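You operate a simulated robot arm through the tools that you are given. There is no shell and no other tool. Be economical: measure what you need, move in short steps, check, and stop when the job is done.

The job below is to be done with a simulated two-armed robot. You get a single attempt, and the scene is never put back.

Task
Measure 100 ml from the green-band flask into the blue-band beaker.
Fine: measure it in the cylinder; flask and cylinder back in their places. Set down upright: flask with the green band, cylinder with the blue foot.

Only the result counts: the job must be done as asked and must still hold three seconds after the hand-in. Knocking over, shifting, dropping, spilling or breaking anything else fails it.

Robot
Two 7-joint arms with two-finger parallel grippers on one trunk, on a base that drives. Base frame: it is fixed to the floor where the robot stands at the start and does not move with it; the origin is under the middle of the robot, x ahead of it, y to its left, z up; the surface under the hand at the start is at about z = 0.9. Readings come in m, degrees, newtons and seconds.
The left shoulder is at the start at [0.05, 0.165, 1.23], the right one opposite. With the tool pointing down near the work surface each hand reaches from about 0.2 to 0.68 m from the robot's upright axis, wherever it stands, measured 20 degrees to its own side. Places, roughly: beaker with the orange band [0.5, 6, 1]; flask with the orange band [0.5, 5.75, 1]. Payload 3.91 kg a hand.
The TCP of each hand is the grasp point between the finger pads, 0.03 m short of the fingertips. In the tool frame z runs along the fingers and y along their closing line. Largest opening 0.11 m; finger width 0.02, thickness 0.01; the body of the gripper, 0.048 by 0.112 m, starts 0.055 m behind the TCP.
Orientation is that of the tool frame in the base frame, as [roll, pitch, yaw] about the fixed x, y, z axes, in that order (R = Rz(yaw) Ry(pitch) Rx(roll)). With the fingers straight down and closing along the base's y, the tool's x points along the base's -x, its y along +y and its z along -z.

Tools
- The arms move only by the tool step_arm. It takes "left_deltas", "right_deltas" or both (then of equal length, played together; a hand with none holds still); each is one flat list of numbers, 7 for each row, row after row: the shift along the tool's x, y, z in m, then the turn, a rotation vector about the tool's x, y, z in rad, then the closure in counts, from 0 (fully open) to 255 (shut). In form: [dx, dy, dz, ax, ay, az, grip, dx, dy, dz, ax, ay, az, grip, ...]. A call has 1 to 12 rows; each row shifts and turns the commanded pose from where the row before left it, along the tool's axes as they then stand. A row lasts 0.2 s, in which the tool goes at most 0.05 m and 8.6 degrees; a call with a longer step from one row to the next is refused whole, and so is a gripper value outside its range. A pose out of reach is approached as far as the arm can. The call stops where the force on the tool passes 40 N (or 10 N more than at its start, if that is more) or the arm is blocked; 0.2 s more then pass. The fingers move at their own pace (about 0.045 m/s each) and stop on an object; they squeeze with about 42 N. The grip force told is the motor's: it shows also when the fingers shut on nothing. Time passes only in rows, and 0.2 s behind the last, so rows that do not move let the fingers close. It gives the time, the measured TCP pose, the force on the tool (base axes), the opening and the grip force at its end, in the units of the frame above (readings bear some noise), with the torque about the TCP (base axes, N m) and any sound that the robot's microphone picked up, and new pictures: "views" is both (left out), scene, wrist or none (wrist: the cameras of the hands that moved).
- Cameras (640 x 400 px; columns grow to the right, rows downward): "scene" is now at [0.1112, -0.0103, 1.4165]; the picture's right is [-0.08, -1.00, 0.00], its down [-0.43, 0.04, -0.90] and it looks along [0.90, -0.08, -0.43] (base axes); focal length 214 px, centre (320, 200). "left" rides on the left gripper at [0.072, -0.017, -0.103] in its tool frame; the picture's right is [0.23, 0.97, 0.00], its down [-0.76, 0.18, -0.62] and it looks along [-0.61, 0.14, 0.78] (tool axes); focal length 222 px, centre (320, 200). "right" rides on the right gripper at [0.072, 0.017, -0.103] in its tool frame; the picture's right is [-0.23, 0.97, 0.00], its down [-0.76, -0.18, -0.62] and it looks along [-0.61, -0.14, 0.78] (tool axes); focal length 222 px, centre (320, 200). There is no depth. A picture from a camera that has moved, and an enlarged one, comes with that camera's place and axes in the base frame and with its lens. The place of the scene camera against the robot may be out by one fixed shift of up to 0.012 m in any direction.
- move_column(by): slides the trunk up (or, below 0, down) by that many m; the arms and the scene camera ride with it, the base frame stays. It gives what a move gives, with no picture.
- roll_base(legs): drives the robot by 1 to 6 legs, each [ahead, left, turn to the left] in m, m and degrees, along the robot's own axes; the way and the turn of a leg run together, so that a leg with both is an arc; at most 1.5 m and 180 degrees a leg. The arms and the cameras ride along, it lands a little off, and it stops where it bumps. It gives what a move gives, and a new picture of the scene camera.
- pan_tilt(pan, tilt): turns the head with the scene camera to pan (to the left, within 80 degrees either way) and tilt (down, from -29 to 69), counted from straight ahead of the robot. It gives what a move gives, and a new picture of the scene camera.
- close_up(camera, box): a new picture of the part [left, top, right, bottom] of that camera's present view, enlarged. It takes no simulated time.
- sign_off(): hands the job in; it is judged then, once.

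Go step by step. Nothing tells you exact positions but the pictures and the camera data: compare them with the known pose of the tool, close in by small moves and look again before you grip or let go. The budget is 120 turns and 260 pictures, counting those below and the enlarged ones. Unless the task says otherwise, let go and move clear before handing in, and close with one line.

The tools are called after "Call:" as a command line: name --argument value ..., lists and objects as JSON in quotes. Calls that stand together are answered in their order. step_arm: Moves the arms, as the interface text tells. Its arguments: {"type":"object","properties":{"left_deltas":{"type":"array","items":{"type":"number"}},"right_deltas":{"type":"array","items":{"type":"number"}},"views":{"type":"string","enum":["both","scene","wrist","none"]}},"required":[]} The other tools are called the same way: move_column (by) slides the trunk up or down; roll_base (legs) drives the base; pan_tilt (pan, tilt) turns the head that bears the scene camera; close_up (camera, box) takes an enlarged picture of a part of a camera's view; sign_off () hands the job in.

At the start:

```text
clock: 0.0
left_tcp_pos: [0.3485, 0.0519, 1.3514]
left_tool_rot: [-180.0, 0.0, -180.0]
left_ft_force: [0.2, -0.8, 0.1]
left_ft_torque: [-0.01, 0.02, 0.01]
left_width: 0.1099
left_grip_force: 0.2
right_tcp_pos: [0.4233, -0.3915, 0.9995]
right_tool_rot: [179.9, -0.1, -179.9]
right_ft_force: [-0.7, -0.1, -0.7]
right_ft_torque: [0.0, 0.01, 0.0]
right_width: 0.1097
right_grip_force: 0.0
trunk travel left (down, up): [-0.45, 0.053]
robot x, y, heading: [0.0006, -0.0017, -0.1]
head pan, tilt: [-4.9, 25.7]
```

scene: 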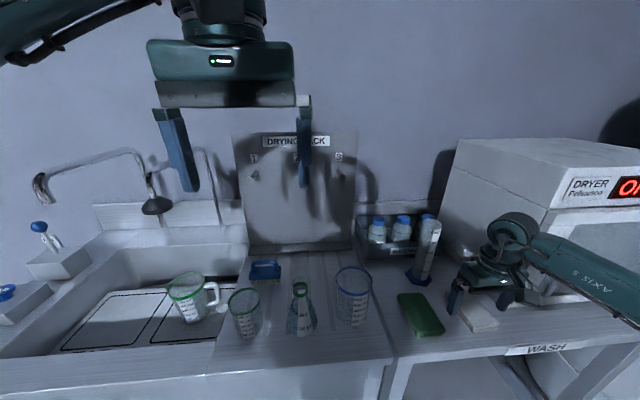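
right: 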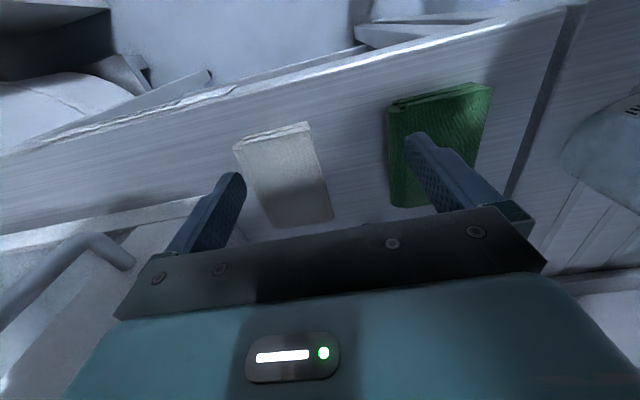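
left: 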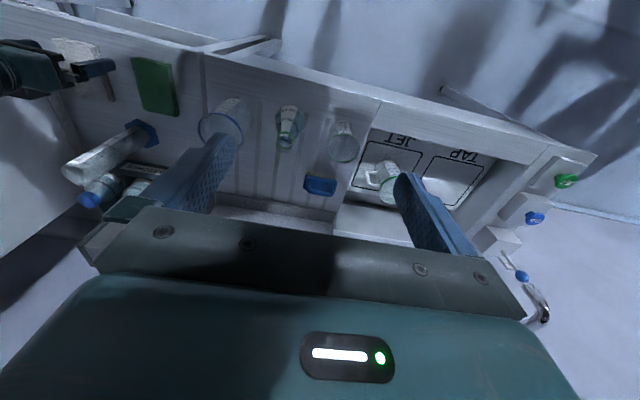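

I see a sink bench with a jug, a green-band beaker, a green-band flask, a blue-band beaker and a cylinder with a blue foot. I'll enlarge the pictures to read the graduations.

Call:
close_up --camera "scene" --box '[220, 240, 400, 352]'

Call:
close_up --camera "scene" --box '[350, 190, 510, 290]'

Call:
close_up --camera "left" --box '[40, 60, 400, 285]'

```text
3.56 times, centred on (310, 296) of scene
camera zoom: at [0.1112, -0.0103, 1.4165], right [-0.08, -1.0, 0.0], down [-0.43, 0.04, -0.9], along [0.9, -0.08, -0.43], focal length 763 px, centre (356, -141)
```

zoom: 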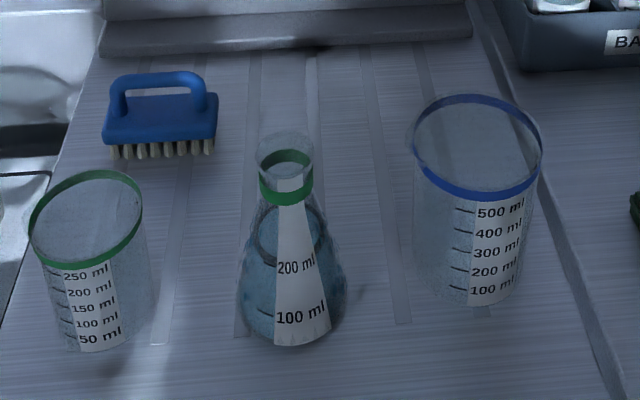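

```text
4.00 times, centred on (430, 240) of scene
camera zoom: at [0.1112, -0.0103, 1.4165], right [-0.08, -1.0, 0.0], down [-0.43, 0.04, -0.9], along [0.9, -0.08, -0.43], focal length 858 px, centre (-120, 40)
```

zoom: 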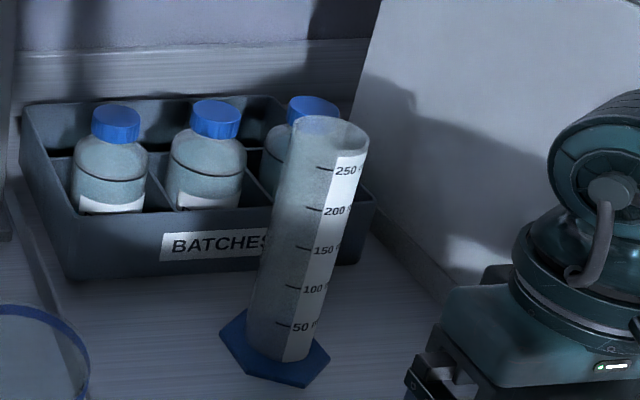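

```text
1.78 times, centred on (220, 172) of left
camera zoom: at [0.2755, 0.0343, 1.4548], right [-0.23, 0.97, 0.0], down [0.76, 0.18, 0.62], along [0.61, 0.14, -0.78], focal length 395 px, centre (498, 249)
```

zoom: 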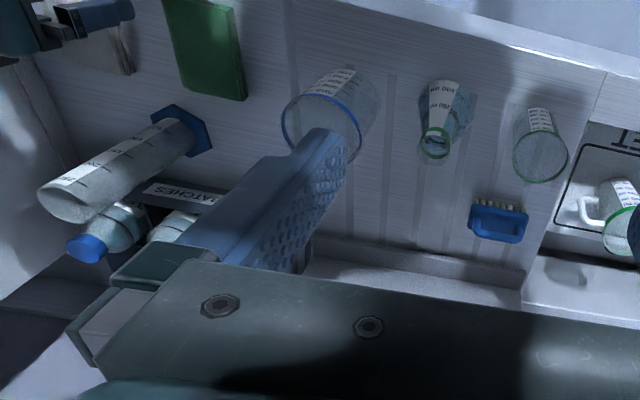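

The cylinder looks empty and stands near (0.59, -0.37), with the flask near (0.45, 0.0) and the blue-band beaker near (0.47, -0.12). Before tilting the right hand to a horizontal grasp, I'll look at the right side for clearance to the dryer.

Call:
pan_tilt --pan -35 --tilt 32

```text
clock: 0.9
left_tcp_pos: [0.3481, 0.0513, 1.3507]
left_tool_rot: [-180.0, -0.1, 180.0]
left_ft_force: [0.0, 0.1, -0.7]
left_ft_torque: [0.0, 0.0, 0.01]
left_width: 0.1102
left_grip_force: 0.0
right_tcp_pos: [0.4231, -0.3921, 1.0006]
right_tool_rot: [180.0, 0.0, -180.0]
right_ft_force: [0.0, -0.6, -0.1]
right_ft_torque: [0.01, 0.02, 0.01]
right_width: 0.11
right_grip_force: 0.1
trunk travel left (down, up): [-0.45, 0.053]
robot x, y, heading: [-0.0014, -0.0006, 0.0]
head pan, tilt: [-35.0, 32.0]
camera scene: at [0.093, -0.0538, 1.4065], right [-0.57, -0.82, 0.0], down [-0.43, 0.3, -0.85], along [0.7, -0.49, -0.53], focal length 214 px, centre (320, 200)
```

scene: 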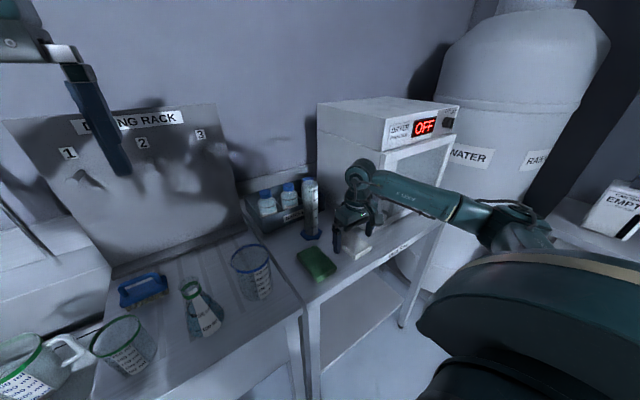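

The dryer is behind and to the right, so there is room. I'll lift the right hand and pitch it to horizontal.

Call:
step_arm --right_deltas '[0.02, 0.01, -0.04, 0, 0, 0, 0, 0.02, 0.01, -0.04, 0, 0, 0, 0, 0, 0, 0, 0, -0.149, 0, 0, 0, 0, 0, 0, -0.149, 0, 0, 0, 0, 0, 0, -0.149, 0, 0, 0, 0, 0, 0, -0.149, 0, 0, 0, 0, 0, 0, -0.149, 0, 0, 0, 0, 0, 0, -0.149, 0, 0, 0, 0, 0, 0, -0.149, 0, 0, 0, 0, 0, 0, -0.149, 0, 0, 0, 0, 0, 0, -0.149, 0, 0, 0, 0, 0, 0, -0.149, 0, 0]' --views "both"

```text
clock: 3.5
left_tcp_pos: [0.3482, 0.0529, 1.3506]
left_tool_rot: [-179.9, -0.1, 179.9]
left_ft_force: [-0.2, 0.1, -0.4]
left_ft_torque: [0.01, -0.01, -0.03]
left_width: 0.1102
left_grip_force: 0.0
right_tcp_pos: [0.3718, -0.3859, 1.066]
right_tool_rot: [-172.8, 79.4, -174.3]
right_ft_force: [5.6, 0.1, 6.7]
right_ft_torque: [0.02, 0.61, -0.01]
right_width: 0.1101
right_grip_force: 0.1
right hand out of reach, approached as far as the arm can: row 10
trunk travel left (down, up): [-0.45, 0.053]
robot x, y, heading: [-0.001, -0.0022, -0.1]
head pan, tilt: [-35.0, 32.0]
camera scene: at [0.0931, -0.0534, 1.4065], right [-0.57, -0.82, 0.0], down [-0.43, 0.3, -0.85], along [0.69, -0.49, -0.53], focal length 214 px, centre (320, 200)
camera right: at [0.2575, -0.3662, 1.0138], right [0.06, 0.98, 0.2], down [-0.48, -0.15, 0.87], along [0.88, -0.15, 0.46], focal length 222 px, centre (320, 200)
```

scene: 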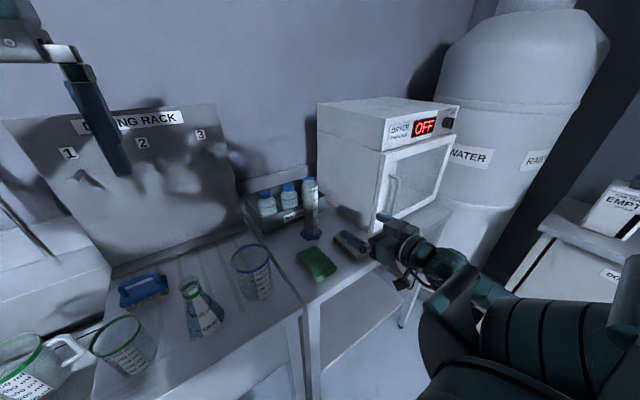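
right: 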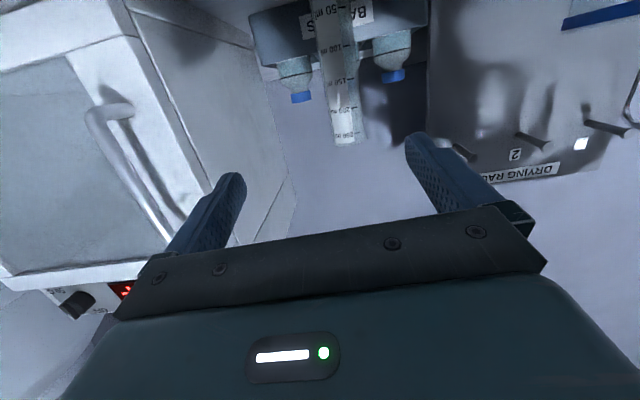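

The reach limit came because the hand is close to the body. I'll move forward and finish the pitch.

Call:
step_arm --right_deltas '[0, 0, 0.03, 0, 0, 0, 0, 0, 0, 0.03, 0, -0.08, 0, 0, 0, 0, 0.02, 0, 0, 0, 0, 0, 0, 0, 0, 0, 0, 0]' --views "both"

```text
clock: 4.5
left_tcp_pos: [0.3493, 0.0516, 1.352]
left_tool_rot: [-179.8, 0.0, 180.0]
left_ft_force: [0.0, 0.4, -1.2]
left_ft_torque: [0.01, -0.01, -0.01]
left_width: 0.11
left_grip_force: 0.1
right_tcp_pos: [0.4215, -0.4225, 1.1026]
right_tool_rot: [-161.2, 86.5, -162.6]
right_ft_force: [-0.1, 0.1, -0.5]
right_ft_torque: [0.01, -0.02, 0.02]
right_width: 0.1097
right_grip_force: 0.2
right hand out of reach, approached as far as the arm can: row 1, 2, 3
trunk travel left (down, up): [-0.45, 0.053]
robot x, y, heading: [0.0009, 0.004, -0.1]
head pan, tilt: [-35.0, 32.0]
camera scene: at [0.0929, -0.0538, 1.4065], right [-0.57, -0.82, 0.0], down [-0.43, 0.3, -0.85], along [0.69, -0.49, -0.53], focal length 214 px, centre (320, 200)
camera right: at [0.315, -0.4036, 1.0361], right [0.04, 0.98, 0.21], down [-0.58, -0.15, 0.8], along [0.81, -0.15, 0.56], focal length 222 px, centre (320, 200)
```

scene: 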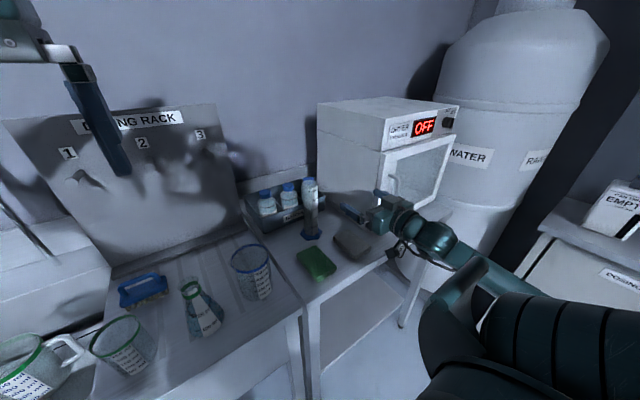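
right: 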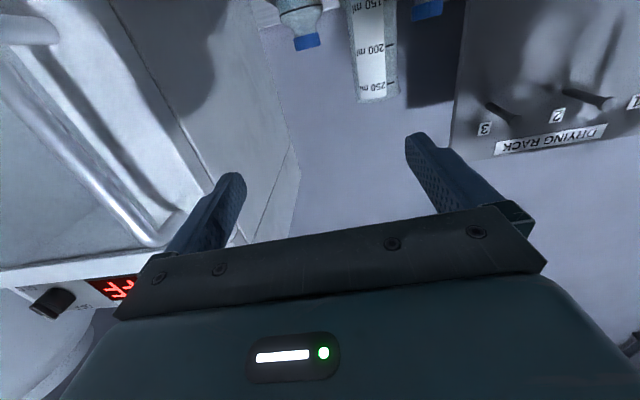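

The arm is near a joint limit here with the shoulder high above the hand. I'll raise the right hand in front, then lower the trunk to bring the shoulder nearer to hand height.

Call:
step_arm --right_deltas '[-0.04, 0, 0, 0, 0, 0, 0, -0.04, 0, 0, 0, 0, 0, 0, -0.04, 0, 0, 0, 0, 0, 0, -0.04, 0, 0, 0, 0, 0, 0, -0.03, 0, 0, 0, 0, 0, 0, 0, 0, 0, 0, 0, 0, 0]' --views "none"

```text
clock: 6.0
left_tcp_pos: [0.3491, 0.0507, 1.3504]
left_tool_rot: [-179.9, 0.0, -179.9]
left_ft_force: [-0.1, -0.7, 0.1]
left_ft_torque: [0.01, 0.0, 0.04]
left_width: 0.11
left_grip_force: 0.0
right_tcp_pos: [0.4328, -0.4185, 1.2923]
right_tool_rot: [-162.5, 86.5, -163.9]
right_ft_force: [0.0, -0.4, 0.1]
right_ft_torque: [0.0, -0.01, -0.04]
right_width: 0.1101
right_grip_force: 0.1
trunk travel left (down, up): [-0.45, 0.053]
robot x, y, heading: [0.0007, 0.0029, 0.0]
head pan, tilt: [-35.0, 32.0]
```

Call:
move_column --by -0.2

Call:
step_arm --right_deltas '[0, 0.02, 0, 0, -0.06, 0, 0, 0, 0.02, 0, 0, 0, 0, 0, 0, 0, 0, 0, 0, 0, 0]'

```text
clock: 8.1
left_tcp_pos: [0.3484, 0.0519, 1.1517]
left_tool_rot: [-179.9, 0.0, 180.0]
left_ft_force: [0.2, -0.4, 0.0]
left_ft_torque: [0.04, 0.03, 0.04]
left_width: 0.1101
left_grip_force: 0.0
right_tcp_pos: [0.4321, -0.419, 1.0925]
right_tool_rot: [-160.9, 86.6, -162.5]
right_ft_force: [-0.6, -0.1, 0.5]
right_ft_torque: [-0.01, 0.02, 0.0]
right_width: 0.1102
right_grip_force: 0.1
trunk travel left (down, up): [-0.25, 0.253]
robot x, y, heading: [0.0041, 0.0002, 0.3]
head pan, tilt: [-35.0, 32.0]
```

```text
clock: 8.9
left_tcp_pos: [0.3484, 0.0526, 1.1505]
left_tool_rot: [-179.8, 0.0, 180.0]
left_ft_force: [-0.2, 0.3, 1.4]
left_ft_torque: [0.01, -0.01, 0.0]
left_width: 0.1101
left_grip_force: 0.1
right_tcp_pos: [0.4337, -0.3807, 1.0918]
right_tool_rot: [-79.0, 88.9, -80.4]
right_ft_force: [0.5, -0.1, 0.2]
right_ft_torque: [-0.02, 0.0, 0.03]
right_width: 0.1099
right_grip_force: 0.0
trunk travel left (down, up): [-0.25, 0.253]
robot x, y, heading: [0.0028, 0.0005, 0.1]
head pan, tilt: [-35.0, 32.0]
camera scene: at [0.093, -0.0539, 1.2065], right [-0.57, -0.82, 0.0], down [-0.43, 0.3, -0.85], along [0.69, -0.49, -0.53], focal length 214 px, centre (320, 200)
camera right: at [0.3309, -0.3609, 1.0203], right [0.02, 0.98, 0.21], down [-0.63, -0.15, 0.76], along [0.78, -0.15, 0.61], focal length 222 px, centre (320, 200)
```

scene: 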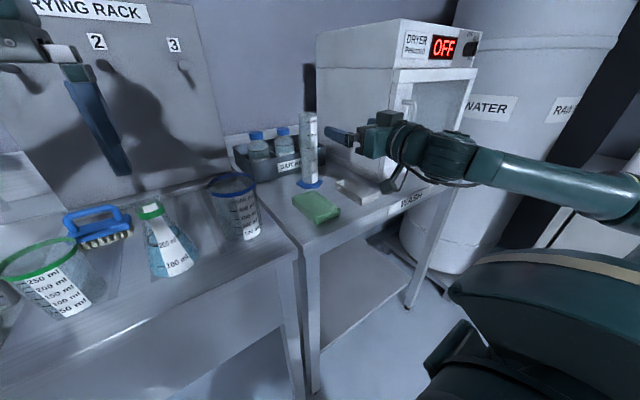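
right: 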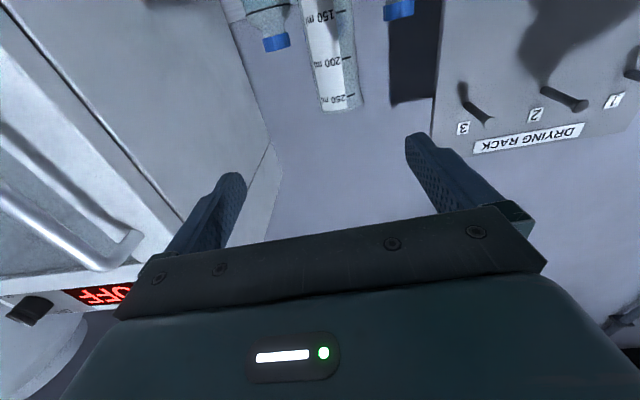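

The hand is now horizontal, and the cylinder axis comes out at about (0.59, -0.362) with its rim at z≈1.097. I'll drop to grasp height and advance to just short of it.

Call:
step_arm --right_deltas '[0.03, 0.01, 0.02, 0, 0, 0, 0, 0.03, 0.009, 0.02, 0, 0, 0, 0, 0, 0, 0.02, 0, 0, 0, 0, 0, 0, 0, 0, 0, 0, 0]'

```text
clock: 9.9
left_tcp_pos: [0.3478, 0.0517, 1.1509]
left_tool_rot: [-180.0, 0.0, 180.0]
left_ft_force: [-0.4, 1.1, -0.8]
left_ft_torque: [0.01, -0.03, 0.01]
left_width: 0.1099
left_grip_force: 0.1
right_tcp_pos: [0.4776, -0.3773, 1.0487]
right_tool_rot: [-93.7, 88.8, -95.1]
right_ft_force: [-0.2, -0.3, -0.6]
right_ft_torque: [-0.02, -0.01, -0.02]
right_width: 0.1102
right_grip_force: 0.1
right hand out of reach, approached as far as the arm can: row 1, 2, 3
trunk travel left (down, up): [-0.25, 0.253]
robot x, y, heading: [0.0037, -0.0008, -0.2]
head pan, tilt: [-35.0, 32.0]
camera scene: at [0.0928, -0.0539, 1.2065], right [-0.57, -0.82, 0.0], down [-0.43, 0.3, -0.85], along [0.69, -0.49, -0.53], focal length 214 px, centre (320, 200)
camera right: at [0.3748, -0.3593, 0.9775], right [0.02, 0.98, 0.21], down [-0.63, -0.15, 0.77], along [0.78, -0.15, 0.61], focal length 222 px, centre (320, 200)
```

scene: 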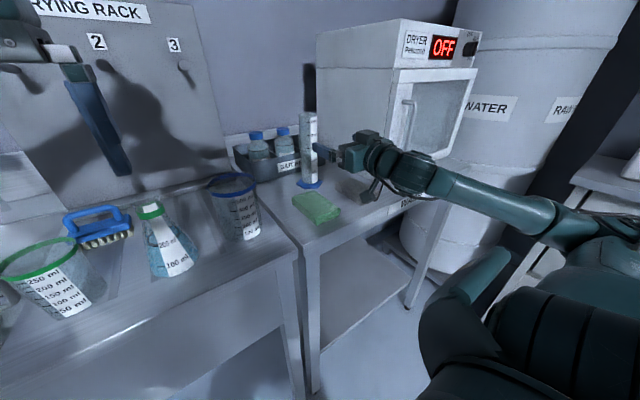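
right: 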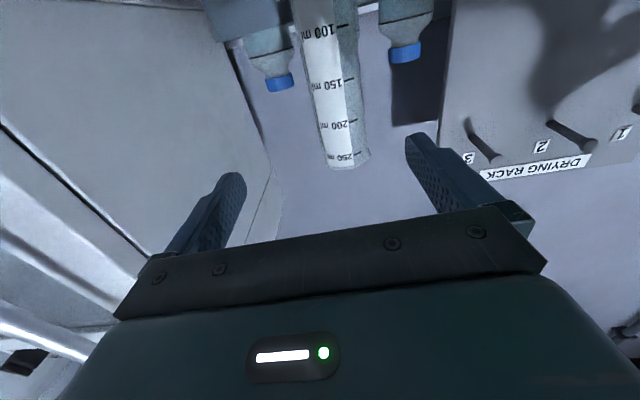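

Still limited in height, so I'll raise both hands and lower the trunk further.

Call:
step_arm --right_deltas '[-0.04, 0, 0, 0, 0, 0, 0, -0.04, 0, 0, 0, 0, 0, 0, -0.04, 0, 0, 0, 0, 0, 0, -0.03, 0, 0, 0, 0, 0, 0, 0, 0, 0, 0, 0, 0, 0]' --left_deltas '[0, 0, -0.04, 0, 0, 0, 0, 0, 0, -0.04, 0, 0, 0, 0, 0, 0, -0.04, 0, 0, 0, 0, 0, 0, -0.03, 0, 0, 0, 0, 0, 0, 0, 0, 0, 0, 0]' --views "none"

Call:
move_column --by -0.15

Call:
step_arm --right_deltas '[0.015, 0.01, 0, 0, 0, 0, 0, 0, 0.005, 0, 0, 0, 0, 0, 0, 0, 0, 0, 0, 0, 0]'

```text
clock: 11.1
left_tcp_pos: [0.3423, 0.0562, 1.2883]
left_tool_rot: [-180.0, 0.3, 180.0]
left_ft_force: [0.4, -0.8, -0.3]
left_ft_torque: [0.06, -0.02, -0.01]
left_width: 0.1098
left_grip_force: 0.0
left hand out of reach, approached as far as the arm can: row 4
right_tcp_pos: [0.4756, -0.3755, 1.1997]
right_tool_rot: [-77.9, 88.9, -79.3]
right_ft_force: [-0.1, 0.0, 1.0]
right_ft_torque: [-0.01, -0.01, 0.04]
right_width: 0.1102
right_grip_force: 0.1
trunk travel left (down, up): [-0.25, 0.253]
robot x, y, heading: [0.0037, -0.0017, -0.1]
head pan, tilt: [-35.0, 32.0]
```

```text
clock: 12.9
left_tcp_pos: [0.3434, 0.058, 1.1362]
left_tool_rot: [-179.8, 0.0, 180.0]
left_ft_force: [0.3, 0.2, 0.6]
left_ft_torque: [-0.01, 0.0, -0.03]
left_width: 0.11
left_grip_force: 0.0
right_tcp_pos: [0.4764, -0.3738, 1.0492]
right_tool_rot: [-79.8, 88.9, -81.4]
right_ft_force: [0.7, -0.3, -0.1]
right_ft_torque: [0.03, 0.01, -0.01]
right_width: 0.1101
right_grip_force: 0.0
trunk travel left (down, up): [-0.1, 0.403]
robot x, y, heading: [-0.0015, 0.0012, 0.2]
head pan, tilt: [-35.0, 32.0]
```

```text
clock: 13.7
left_tcp_pos: [0.344, 0.0577, 1.1355]
left_tool_rot: [-179.9, 0.0, 180.0]
left_ft_force: [0.0, -0.3, -0.1]
left_ft_torque: [-0.03, -0.01, 0.01]
left_width: 0.1099
left_grip_force: 0.0
right_tcp_pos: [0.4771, -0.3593, 1.0342]
right_tool_rot: [-80.2, 88.9, -81.6]
right_ft_force: [-0.1, -1.5, -0.6]
right_ft_torque: [-0.05, 0.02, -0.01]
right_width: 0.1102
right_grip_force: 0.0
trunk travel left (down, up): [-0.1, 0.403]
robot x, y, heading: [0.0012, 0.0008, 0.3]
head pan, tilt: [-35.0, 32.0]
camera scene: at [0.093, -0.0539, 1.0565], right [-0.57, -0.82, 0.0], down [-0.43, 0.3, -0.85], along [0.69, -0.49, -0.53], focal length 214 px, centre (320, 200)
camera right: at [0.3752, -0.3409, 0.9612], right [0.02, 0.98, 0.21], down [-0.63, -0.15, 0.76], along [0.78, -0.15, 0.61], focal length 222 px, centre (320, 200)
```

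scene: 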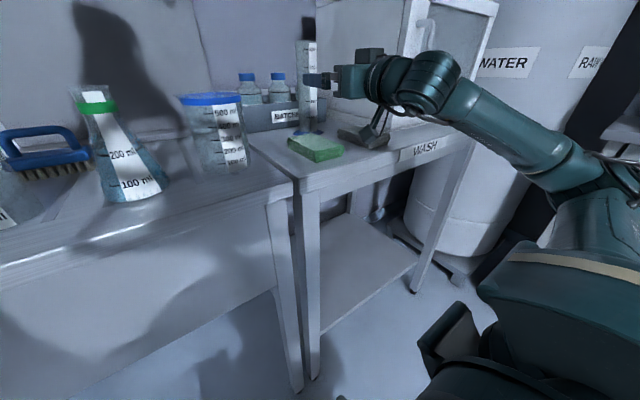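
right: 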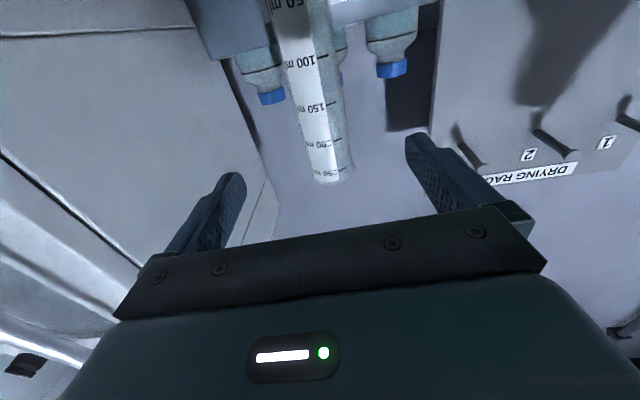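

The cylinder is centred between the fingers. I'll advance to it without closing yet.

Call:
step_arm --right_deltas '[0, 0, 0.037, 0, -0.018, 0, 0, 0, -0.001, 0.036, 0, 0, 0, 0, 0, -0.001, 0.03, 0, 0, 0, 0, 0, 0, 0.01, 0, 0, 0, 0, 0, 0, 0, 0, 0, 0, 0]'

```text
clock: 14.9
left_tcp_pos: [0.3441, 0.059, 1.1363]
left_tool_rot: [-180.0, 0.0, 179.9]
left_ft_force: [-0.3, -0.3, 0.4]
left_ft_torque: [0.0, 0.02, -0.03]
left_width: 0.11
left_grip_force: 0.1
right_tcp_pos: [0.5926, -0.3649, 1.0338]
right_tool_rot: [-42.9, 88.4, -44.3]
right_ft_force: [-0.4, 0.1, 0.1]
right_ft_torque: [-0.01, -0.06, -0.01]
right_width: 0.1097
right_grip_force: 0.1
trunk travel left (down, up): [-0.1, 0.403]
robot x, y, heading: [-0.0006, -0.0001, 0.0]
head pan, tilt: [-35.0, 32.0]
camera scene: at [0.093, -0.0539, 1.0565], right [-0.57, -0.82, 0.0], down [-0.43, 0.3, -0.85], along [0.69, -0.49, -0.53], focal length 214 px, centre (320, 200)
camera right: at [0.4908, -0.3466, 0.9597], right [0.02, 0.98, 0.21], down [-0.64, -0.15, 0.75], along [0.77, -0.15, 0.63], focal length 222 px, centre (320, 200)
```

scene: 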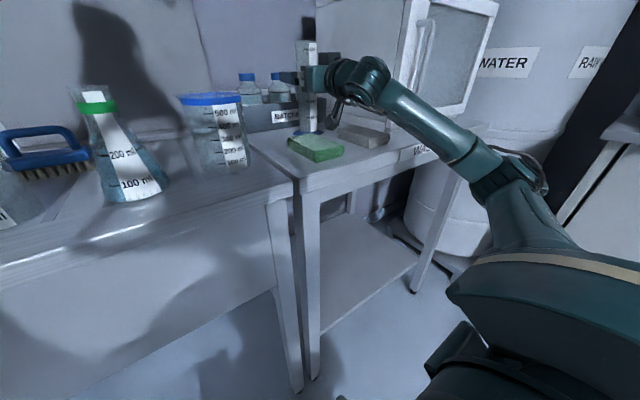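
right: 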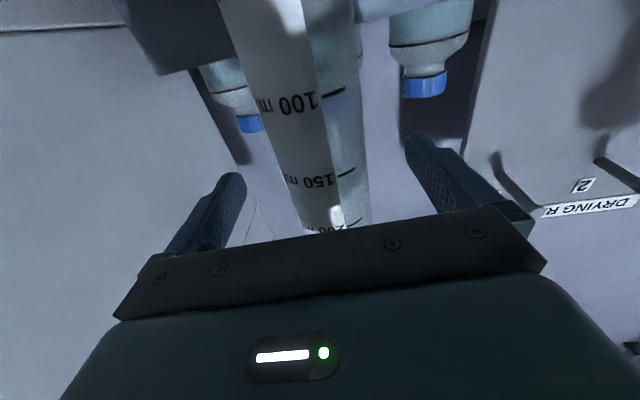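

The cylinder is between the pads, so I'll close the right gripper.

Call:
step_arm --right_deltas '[0, 0, 0, 0, 0, 0, 255, 0, 0, 0, 0, 0, 0, 255, 0, 0, 0, 0, 0, 0, 255, 0, 0, 0, 0, 0, 0, 255, 0, 0, 0, 0, 0, 0, 255, 0, 0, 0, 0, 0, 0, 255]'

Call:
close_up --camera "scene" --box '[60, 20, 380, 220]'

```text
clock: 16.3
left_tcp_pos: [0.343, 0.0587, 1.1374]
left_tool_rot: [180.0, 0.0, 180.0]
left_ft_force: [0.5, 0.0, -0.8]
left_ft_torque: [-0.02, 0.0, -0.02]
left_width: 0.1102
left_grip_force: 0.1
right_tcp_pos: [0.5919, -0.3657, 1.0353]
right_tool_rot: [-41.9, 88.4, -43.4]
right_ft_force: [0.9, 0.4, 0.3]
right_ft_torque: [0.11, -0.01, 0.01]
right_width: 0.0451
right_grip_force: 42.1
trunk travel left (down, up): [-0.1, 0.403]
robot x, y, heading: [0.0028, -0.003, 0.1]
head pan, tilt: [-35.0, 32.0]
camera scene: at [0.0929, -0.0538, 1.0565], right [-0.57, -0.82, 0.0], down [-0.43, 0.3, -0.85], along [0.69, -0.49, -0.53], focal length 214 px, centre (320, 200)
camera right: at [0.4904, -0.3465, 0.9601], right [0.02, 0.98, 0.21], down [-0.64, -0.15, 0.75], along [0.77, -0.15, 0.63], focal length 222 px, centre (320, 200)
```

scene: 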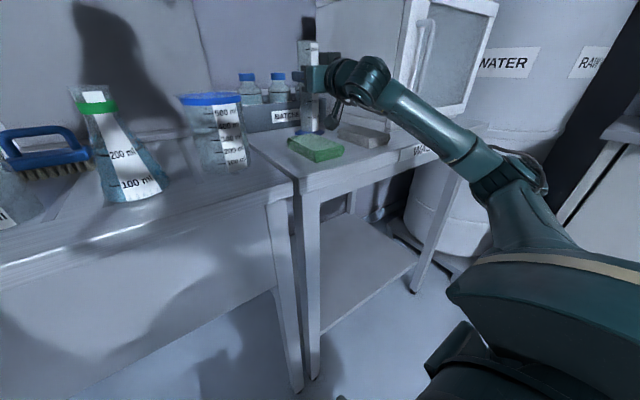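
right: 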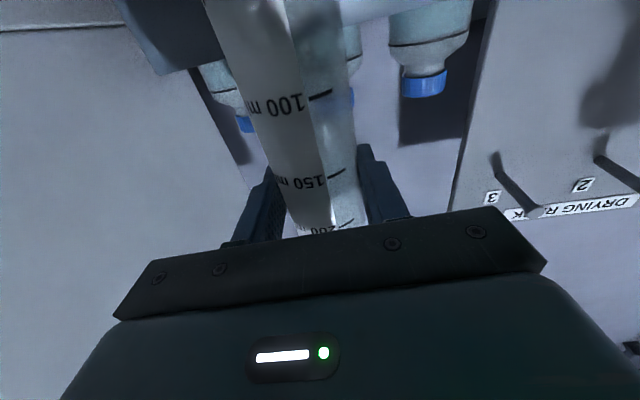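

```text
2.00 times, centred on (220, 120) of scene
camera zoom: at [0.0929, -0.0538, 1.0565], right [-0.57, -0.82, 0.0], down [-0.43, 0.3, -0.85], along [0.69, -0.49, -0.53], focal length 429 px, centre (520, 360)
```

zoom: 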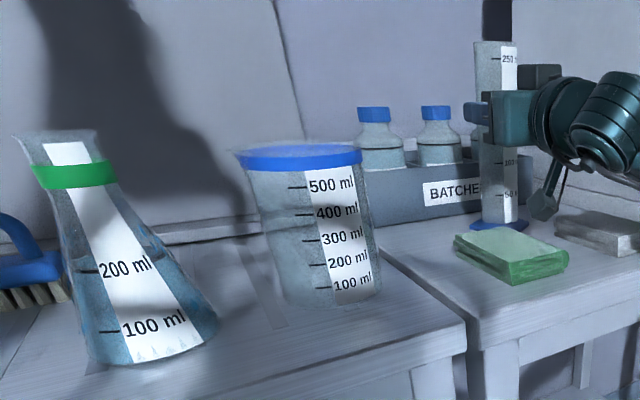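

The cylinder is held, with 0.045 m across the body. I'll lift it straight up and bring it back and left to a pouring place at about (0.48, -0.235), beside the beaker.

Call:
step_arm --right_deltas '[-0.02, 0, 0, 0, 0, 0, 255, -0.04, 0, 0, 0, 0, 0, 255, -0.04, 0, 0, 0, 0, 0, 255, 0, 0, -0.03, 0, 0, 0, 255, 0, 0.015, -0.04, 0, 0, 0, 255, 0, 0.035, -0.03, 0, 0, 0, 255, 0, 0.04, -0.01, 0, 0, 0, 255, 0, 0.04, 0, 0, 0, 0, 255, 0, 0, 0, 0, 0, 0, 255]'

Call:
pan_tilt --pan -15 --tilt 5

```text
clock: 18.3
left_tcp_pos: [0.3449, 0.0574, 1.1361]
left_tool_rot: [-179.8, 0.0, 180.0]
left_ft_force: [-0.5, -0.1, 0.7]
left_ft_torque: [-0.06, -0.01, 0.0]
left_width: 0.1103
left_grip_force: 0.1
right_tcp_pos: [0.4806, -0.2303, 1.1307]
right_tool_rot: [-41.4, 88.4, -42.9]
right_ft_force: [-0.5, -0.2, -0.6]
right_ft_torque: [0.03, 0.01, -0.04]
right_width: 0.0448
right_grip_force: 41.9
trunk travel left (down, up): [-0.1, 0.403]
robot x, y, heading: [0.0003, 0.0029, 0.0]
head pan, tilt: [-35.0, 32.0]
camera scene: at [0.093, -0.0538, 1.0565], right [-0.57, -0.82, 0.0], down [-0.43, 0.3, -0.85], along [0.69, -0.49, -0.53], focal length 214 px, centre (320, 200)
camera right: at [0.38, -0.2112, 1.0555], right [0.02, 0.98, 0.21], down [-0.64, -0.15, 0.75], along [0.77, -0.15, 0.63], focal length 222 px, centre (320, 200)
```

scene: 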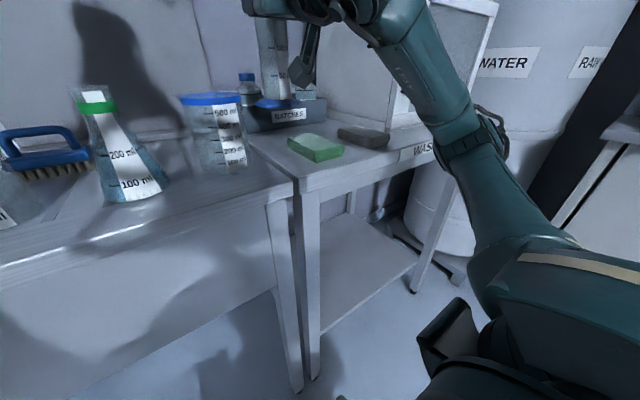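
right: 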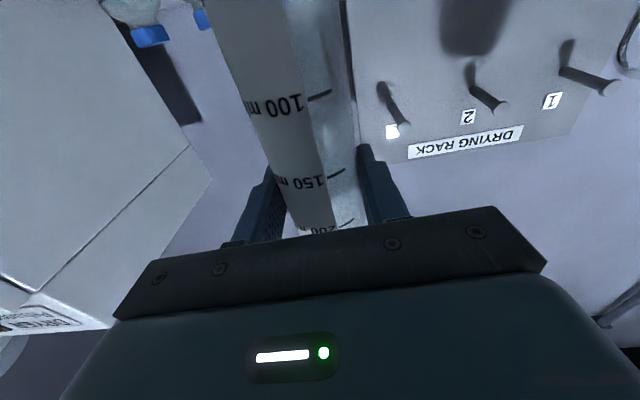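

```text
clock: 19.2
left_tcp_pos: [0.3433, 0.0596, 1.1366]
left_tool_rot: [-179.9, 0.0, -180.0]
left_ft_force: [-0.2, -0.1, 0.9]
left_ft_torque: [-0.01, 0.02, 0.01]
left_width: 0.1098
left_grip_force: 0.0
right_tcp_pos: [0.4809, -0.2303, 1.1303]
right_tool_rot: [-42.7, 88.4, -44.1]
right_ft_force: [-0.1, -0.3, -0.7]
right_ft_torque: [0.01, 0.0, -0.01]
right_width: 0.0448
right_grip_force: 41.7
trunk travel left (down, up): [-0.1, 0.403]
robot x, y, heading: [-0.0019, 0.0021, -0.1]
head pan, tilt: [-15.0, 5.0]
camera scene: at [0.1084, -0.0264, 1.1], right [-0.26, -0.97, 0.0], down [-0.09, 0.02, -1.0], along [0.96, -0.26, -0.09], focal length 214 px, centre (320, 200)
```

scene: 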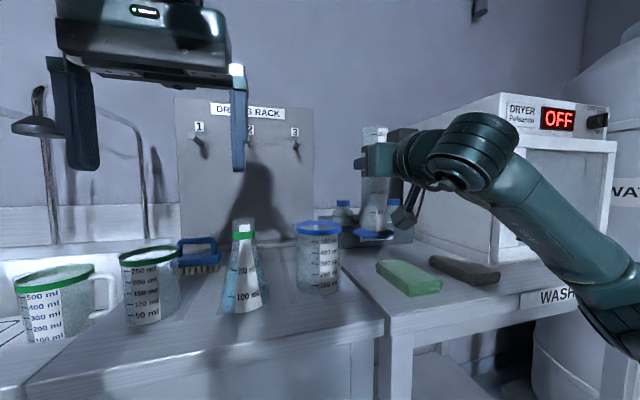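

Clear view now. I'll pitch the left hand to horizontal well above the flask.

Call:
step_arm --left_deltas '[-0.02, 0, -0.03, 0, -0.149, 0, 0, -0.02, 0, -0.02, 0, -0.149, 0, 0, 0, 0, 0, 0, -0.149, 0, 0, 0, 0, 0, 0, -0.149, 0, 0, 0, 0, 0, 0, -0.149, 0, 0, 0, 0, 0, 0, -0.149, 0, 0, 0, 0, 0, 0, -0.149, 0, 0, 0, 0, 0, 0, -0.149, 0, 0, 0, 0, 0, 0, -0.149, 0, 0, 0, 0, 0, 0, -0.149, 0, 0, 0, 0, 0, 0, -0.08, 0, 0, 0, 0, 0, 0, 0, 0, 0]'

```text
clock: 21.8
left_tcp_pos: [0.3801, 0.0591, 1.1889]
left_tool_rot: [-68.1, 89.9, -68.1]
left_ft_force: [-0.4, -0.7, -0.1]
left_ft_torque: [-0.01, -0.01, 0.02]
left_width: 0.1098
left_grip_force: 0.0
right_tcp_pos: [0.4801, -0.23, 1.1308]
right_tool_rot: [-42.6, 88.5, -44.1]
right_ft_force: [0.7, -0.2, -1.4]
right_ft_torque: [0.02, 0.01, -0.01]
right_width: 0.0447
right_grip_force: 42.2
trunk travel left (down, up): [-0.1, 0.403]
robot x, y, heading: [0.0006, -0.0022, 0.2]
head pan, tilt: [-15.0, 5.0]
camera scene: at [0.1084, -0.0263, 1.1001], right [-0.26, -0.97, 0.0], down [-0.08, 0.02, -1.0], along [0.96, -0.26, -0.09], focal length 214 px, centre (320, 200)
camera left: at [0.277, 0.0406, 1.1171], right [0.0, 0.97, -0.23], down [-0.62, 0.18, 0.76], along [0.78, 0.14, 0.61], focal length 222 px, centre (320, 200)
```

scene: 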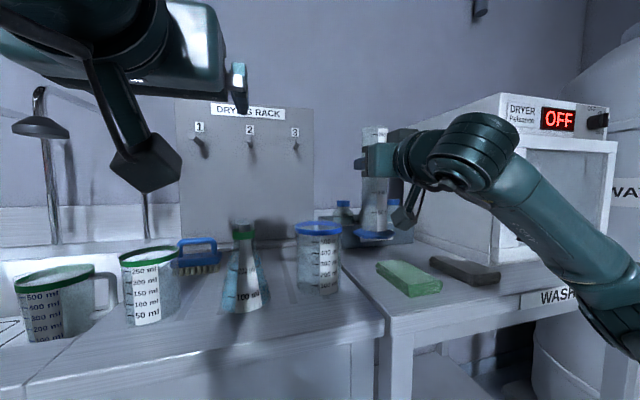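
left: 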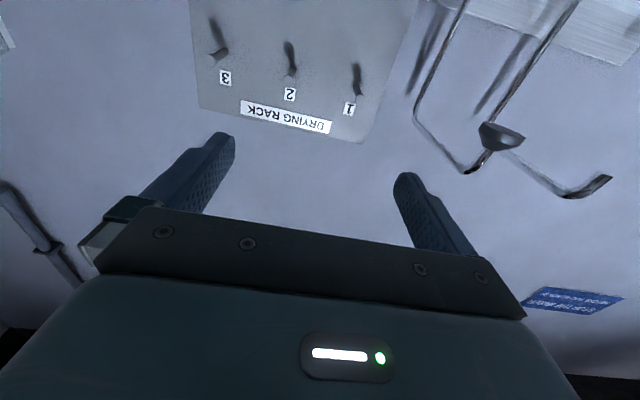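

Call:
close_up --camera "scene" --box '[190, 205, 350, 305]'

Call:
step_arm --left_deltas '[0.04, -0.02, -0.01, 0, 0, 0, 0, 0.04, -0.02, 0, 0, 0, 0, 0, 0.04, -0.014, 0, 0, 0, 0, 0, 0.035, 0, 0, 0, 0, 0, 0, 0, 0, 0, 0, 0, 0, 0]'

```text
4.00 times, centred on (270, 255) of scene
camera zoom: at [0.1084, -0.0263, 1.1001], right [-0.26, -0.97, 0.0], down [-0.08, 0.02, -1.0], along [0.96, -0.26, -0.09], focal length 858 px, centre (520, -20)
```

zoom: 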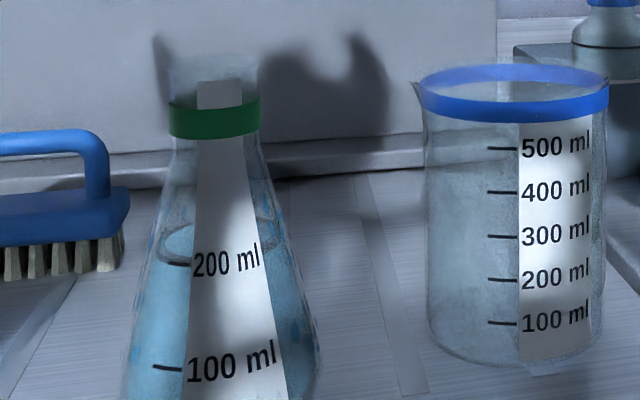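

```text
clock: 23.0
left_tcp_pos: [0.372, 0.0044, 1.0337]
left_tool_rot: [-87.3, 89.9, -87.2]
left_ft_force: [-0.1, -0.5, -0.3]
left_ft_torque: [0.01, 0.02, 0.03]
left_width: 0.11
left_grip_force: 0.1
right_tcp_pos: [0.4819, -0.2304, 1.1311]
right_tool_rot: [-42.5, 88.4, -44.1]
right_ft_force: [-0.3, -0.6, -0.9]
right_ft_torque: [0.0, 0.01, -0.07]
right_width: 0.0446
right_grip_force: 41.9
trunk travel left (down, up): [-0.1, 0.403]
robot x, y, heading: [-0.0013, -0.0015, 0.1]
head pan, tilt: [-15.0, 5.0]
camera scene: at [0.1084, -0.0263, 1.1], right [-0.26, -0.97, 0.0], down [-0.08, 0.02, -1.0], along [0.96, -0.26, -0.09], focal length 214 px, centre (320, 200)
camera left: at [0.2681, -0.014, 0.9615], right [0.0, 0.97, -0.23], down [-0.62, 0.18, 0.76], along [0.78, 0.14, 0.61], focal length 222 px, centre (320, 200)
```

scene: 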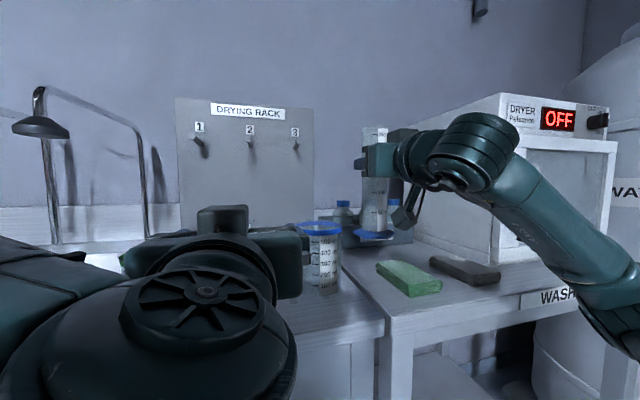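
left: 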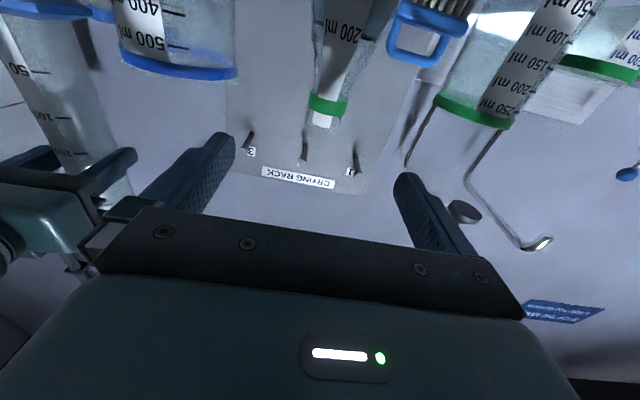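

From both cameras the flask neck is at about (0.467, 0.005), with the band centre at z≈1.015. I'll lower slightly, close half the distance and look again.

Call:
step_arm --left_deltas '[0.016, 0, 0.02, 0, 0, 0, 0, 0, 0, 0.025, 0, 0, 0, 0, 0, 0, 0, 0, 0, 0, 0]' --views "wrist"

```text
clock: 23.8
left_tcp_pos: [0.4154, 0.0019, 1.0181]
left_tool_rot: [-99.4, 89.9, -99.4]
left_ft_force: [0.7, 0.4, -0.3]
left_ft_torque: [0.02, 0.0, 0.0]
left_width: 0.1101
left_grip_force: 0.1
right_tcp_pos: [0.4808, -0.2293, 1.1299]
right_tool_rot: [-42.7, 88.4, -44.1]
right_ft_force: [-0.5, -0.6, -1.0]
right_ft_torque: [-0.02, 0.0, 0.02]
right_width: 0.0447
right_grip_force: 41.8
trunk travel left (down, up): [-0.1, 0.403]
robot x, y, heading: [-0.0025, -0.0036, -0.0]
head pan, tilt: [-15.0, 5.0]
camera left: at [0.3122, -0.0159, 0.946], right [0.0, 0.97, -0.23], down [-0.62, 0.18, 0.76], along [0.78, 0.14, 0.61], focal length 222 px, centre (320, 200)
```

left: 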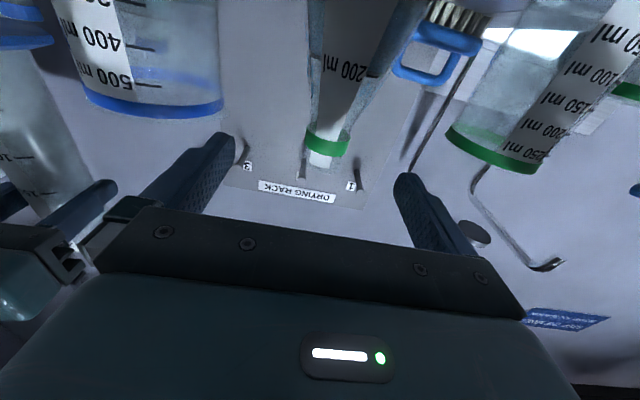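

Call:
step_arm --left_deltas '[0, 0.003, 0.03, 0, 0, 0, 0, 0, 0, 0.03, 0, 0, 0, 0, 0, 0, 0, 0, 0, 0, 0]' --views "wrist"

```text
clock: 24.6
left_tcp_pos: [0.4775, 0.0072, 1.0173]
left_tool_rot: [-91.1, 89.9, -91.1]
left_ft_force: [0.1, 0.4, -0.8]
left_ft_torque: [-0.02, 0.0, -0.03]
left_width: 0.1101
left_grip_force: 0.0
right_tcp_pos: [0.4806, -0.2309, 1.1296]
right_tool_rot: [-42.7, 88.5, -44.1]
right_ft_force: [-0.2, 0.6, -0.5]
right_ft_torque: [0.0, -0.01, 0.0]
right_width: 0.0447
right_grip_force: 42.3
trunk travel left (down, up): [-0.1, 0.403]
robot x, y, heading: [-0.0019, 0.0028, 0.1]
head pan, tilt: [-15.0, 5.0]
camera left: at [0.3724, -0.011, 0.9448], right [0.0, 0.97, -0.23], down [-0.62, 0.18, 0.76], along [0.78, 0.14, 0.61], focal length 222 px, centre (320, 200)
```

left: 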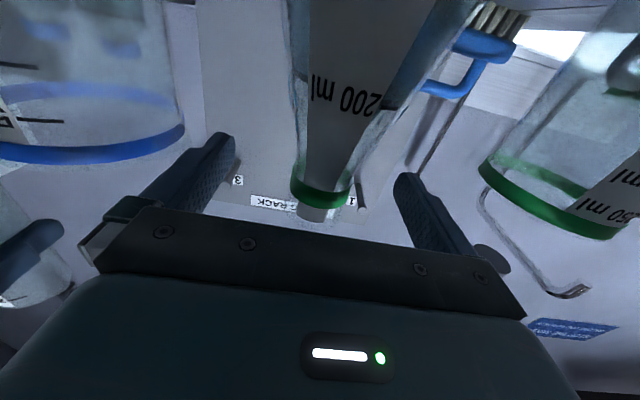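

The neck is centred between the fingers. Closing the left gripper.

Call:
step_arm --left_deltas '[0, 0, 0.004, 0, 0, 0, 255, 0, 0, 0, 0, 0, 0, 255, 0, 0, 0, 0, 0, 0, 255, 0, 0, 0, 0, 0, 0, 255, 0, 0, 0, 0, 0, 0, 255, 0, 0, 0, 0, 0, 0, 255, 0, 0, 0, 0, 0, 0, 255]' --views "wrist"

```text
clock: 26.2
left_tcp_pos: [0.4785, 0.0072, 1.0173]
left_tool_rot: [-95.7, 89.9, -95.7]
left_ft_force: [0.2, -1.3, 0.0]
left_ft_torque: [0.0, 0.01, 0.01]
left_width: 0.036
left_grip_force: 41.7
right_tcp_pos: [0.4803, -0.2303, 1.1305]
right_tool_rot: [-42.6, 88.5, -44.1]
right_ft_force: [-0.5, 0.1, -0.9]
right_ft_torque: [0.0, -0.01, 0.02]
right_width: 0.0448
right_grip_force: 41.9
trunk travel left (down, up): [-0.1, 0.403]
robot x, y, heading: [0.0, 0.0028, -0.1]
head pan, tilt: [-15.0, 5.0]
camera left: at [0.3761, -0.0111, 0.9455], right [0.0, 0.97, -0.23], down [-0.62, 0.18, 0.76], along [0.78, 0.14, 0.61], focal length 222 px, centre (320, 200)
```

left: 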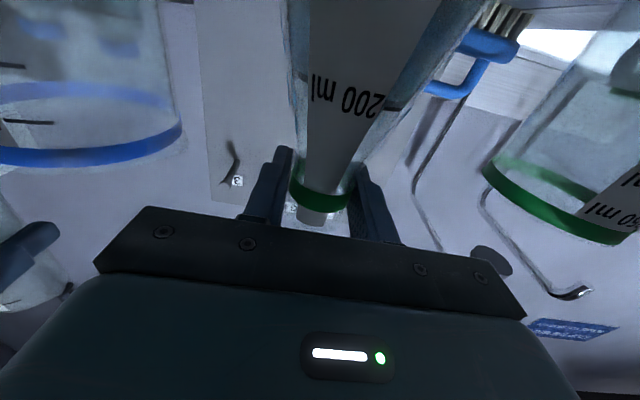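

The flask neck is gripped (0.036 m). I'll lift it straight up well clear and yaw the two hands apart so the wrists won't meet over the cylinder.

Call:
step_arm --left_deltas '[-0.02, 0, 0, 0, 0, 0, 255, -0.04, 0, 0, 0, 0, 0, 255, -0.04, 0, 0, 0, 0, 0, 255, -0.04, 0, 0, 0, 0, 0, 255, -0.04, 0, 0, 0, 0, 0, 255, -0.03, 0, 0, 0, 0, 0, 255, 0, 0, 0, 0.145, 0, 0, 255, 0, 0, 0, 0.145, 0, 0, 255, 0, 0, 0, 0.145, 0, 0, 255, 0, 0, 0, 0, 0, 0, 255]' --right_deltas '[0, 0, 0, 0, 0, 0, 255, 0, 0, 0, 0, 0, 0, 255, 0, 0, 0, 0, 0, 0, 255, 0, 0, 0, -0.073, 0, 0, 255, 0, 0, 0, -0.073, 0, 0, 255, 0, 0, 0, -0.073, 0, 0, 255, 0, 0, 0, -0.073, 0, 0, 255, 0, 0, 0, -0.073, 0, 0, 255, 0, 0, 0, -0.073, 0, 0, 255, 0, 0, 0, 0, 0, 0, 255]'

```text
clock: 28.4
left_tcp_pos: [0.4807, 0.0092, 1.2279]
left_tool_rot: [-59.4, 89.9, -84.5]
left_ft_force: [-0.2, -0.7, -2.8]
left_ft_torque: [-0.01, -0.01, 0.0]
left_width: 0.036
left_grip_force: 41.8
right_tcp_pos: [0.4816, -0.23, 1.1304]
right_tool_rot: [-67.9, 88.4, -44.1]
right_ft_force: [-0.1, 0.0, -0.5]
right_ft_torque: [-0.02, 0.01, -0.03]
right_width: 0.0448
right_grip_force: 42.0
trunk travel left (down, up): [-0.1, 0.403]
robot x, y, heading: [-0.0014, -0.0025, -0.0]
head pan, tilt: [-15.0, 5.0]
camera scene: at [0.1086, -0.0263, 1.1], right [-0.26, -0.97, 0.0], down [-0.08, 0.02, -1.0], along [0.96, -0.26, -0.09], focal length 214 px, centre (320, 200)
camera right: at [0.3822, -0.2571, 1.0565], right [-0.4, 0.9, 0.2], down [-0.51, -0.4, 0.76], along [0.76, 0.2, 0.62], focal length 222 px, centre (320, 200)
camera left: at [0.379, 0.036, 1.1558], right [0.41, 0.88, -0.23], down [-0.49, 0.43, 0.76], along [0.77, -0.2, 0.61], focal length 222 px, centre (320, 200)
```

scene: 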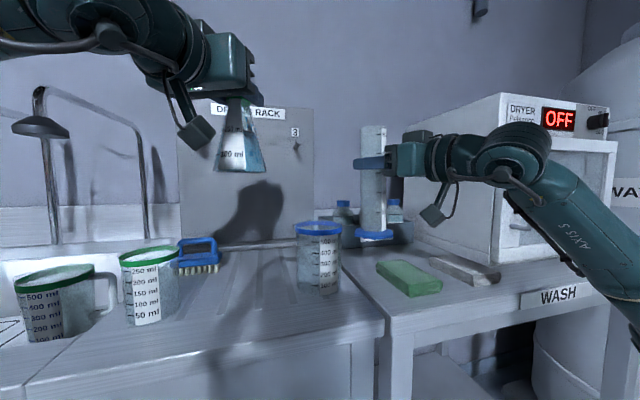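
right: 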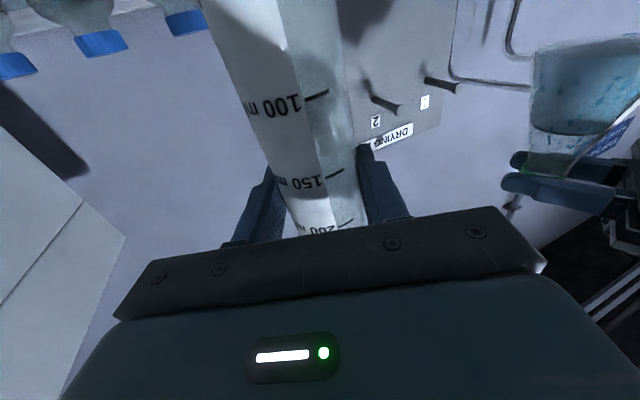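
left: 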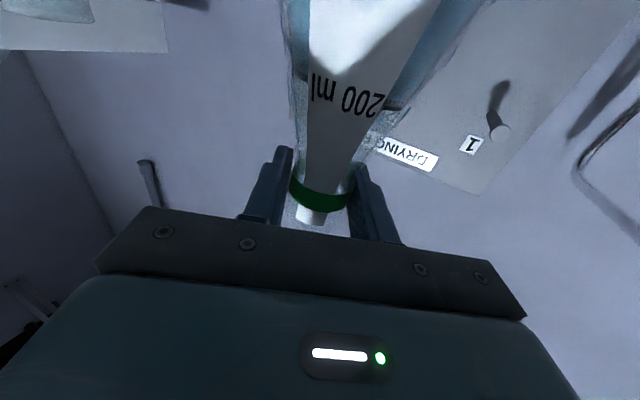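

Both hands are set, and the cylinder mouth is near (0.48, -0.23, 1.193). I'll bring the flask toward it, tilting to 30° which is well short of pouring.

Call:
step_arm --left_deltas '[-0.006, -0.037, 0.022, 0, 0, 0, 255, -0.006, -0.037, 0.022, 0, 0, 0, 255, -0.005, -0.038, 0.021, 0, 0, 0, 255, 0, 0, 0, 0, 0, 0.131, 255, 0, 0, 0, 0, 0, 0.131, 255, 0, 0, 0, 0, 0, 0.131, 255, 0, 0, 0, 0, 0, 0.131, 255, 0, 0, 0, 0, 0, 0, 255, 0, 0, 0, 0, 0, 0, 255]'

```text
clock: 30.4
left_tcp_pos: [0.4911, -0.122, 1.2456]
left_tool_rot: [89.9, 60.0, 64.9]
left_ft_force: [-0.7, -0.3, -3.2]
left_ft_torque: [-0.07, 0.02, 0.01]
left_width: 0.036
left_grip_force: 42.4
right_tcp_pos: [0.482, -0.2309, 1.1297]
right_tool_rot: [-67.8, 88.4, -44.4]
right_ft_force: [-0.2, -0.1, -0.3]
right_ft_torque: [-0.01, 0.01, 0.02]
right_width: 0.0444
right_grip_force: 42.3
trunk travel left (down, up): [-0.1, 0.403]
robot x, y, heading: [-0.0017, 0.0034, 0.2]
head pan, tilt: [-15.0, 5.0]
camera scene: at [0.1086, -0.0263, 1.1], right [-0.26, -0.97, 0.0], down [-0.08, 0.02, -1.0], along [0.96, -0.26, -0.09], focal length 214 px, centre (320, 200)
camera left: at [0.4064, -0.0594, 1.1747], right [0.4, 0.87, 0.29], down [-0.66, 0.06, 0.75], along [0.63, -0.49, 0.6], focal length 222 px, centre (320, 200)
```

scene: 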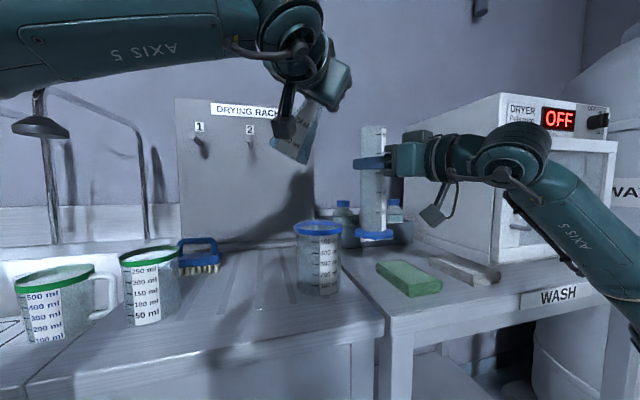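
left: 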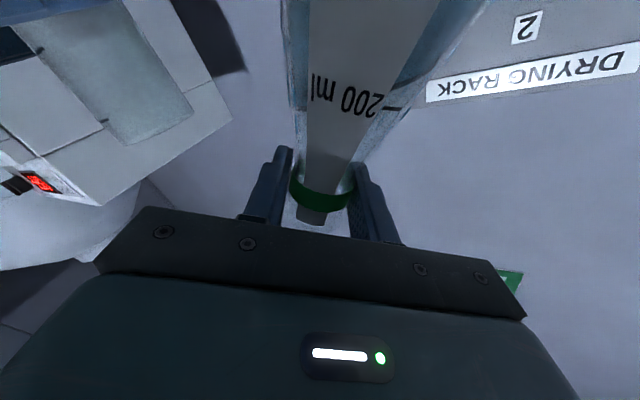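

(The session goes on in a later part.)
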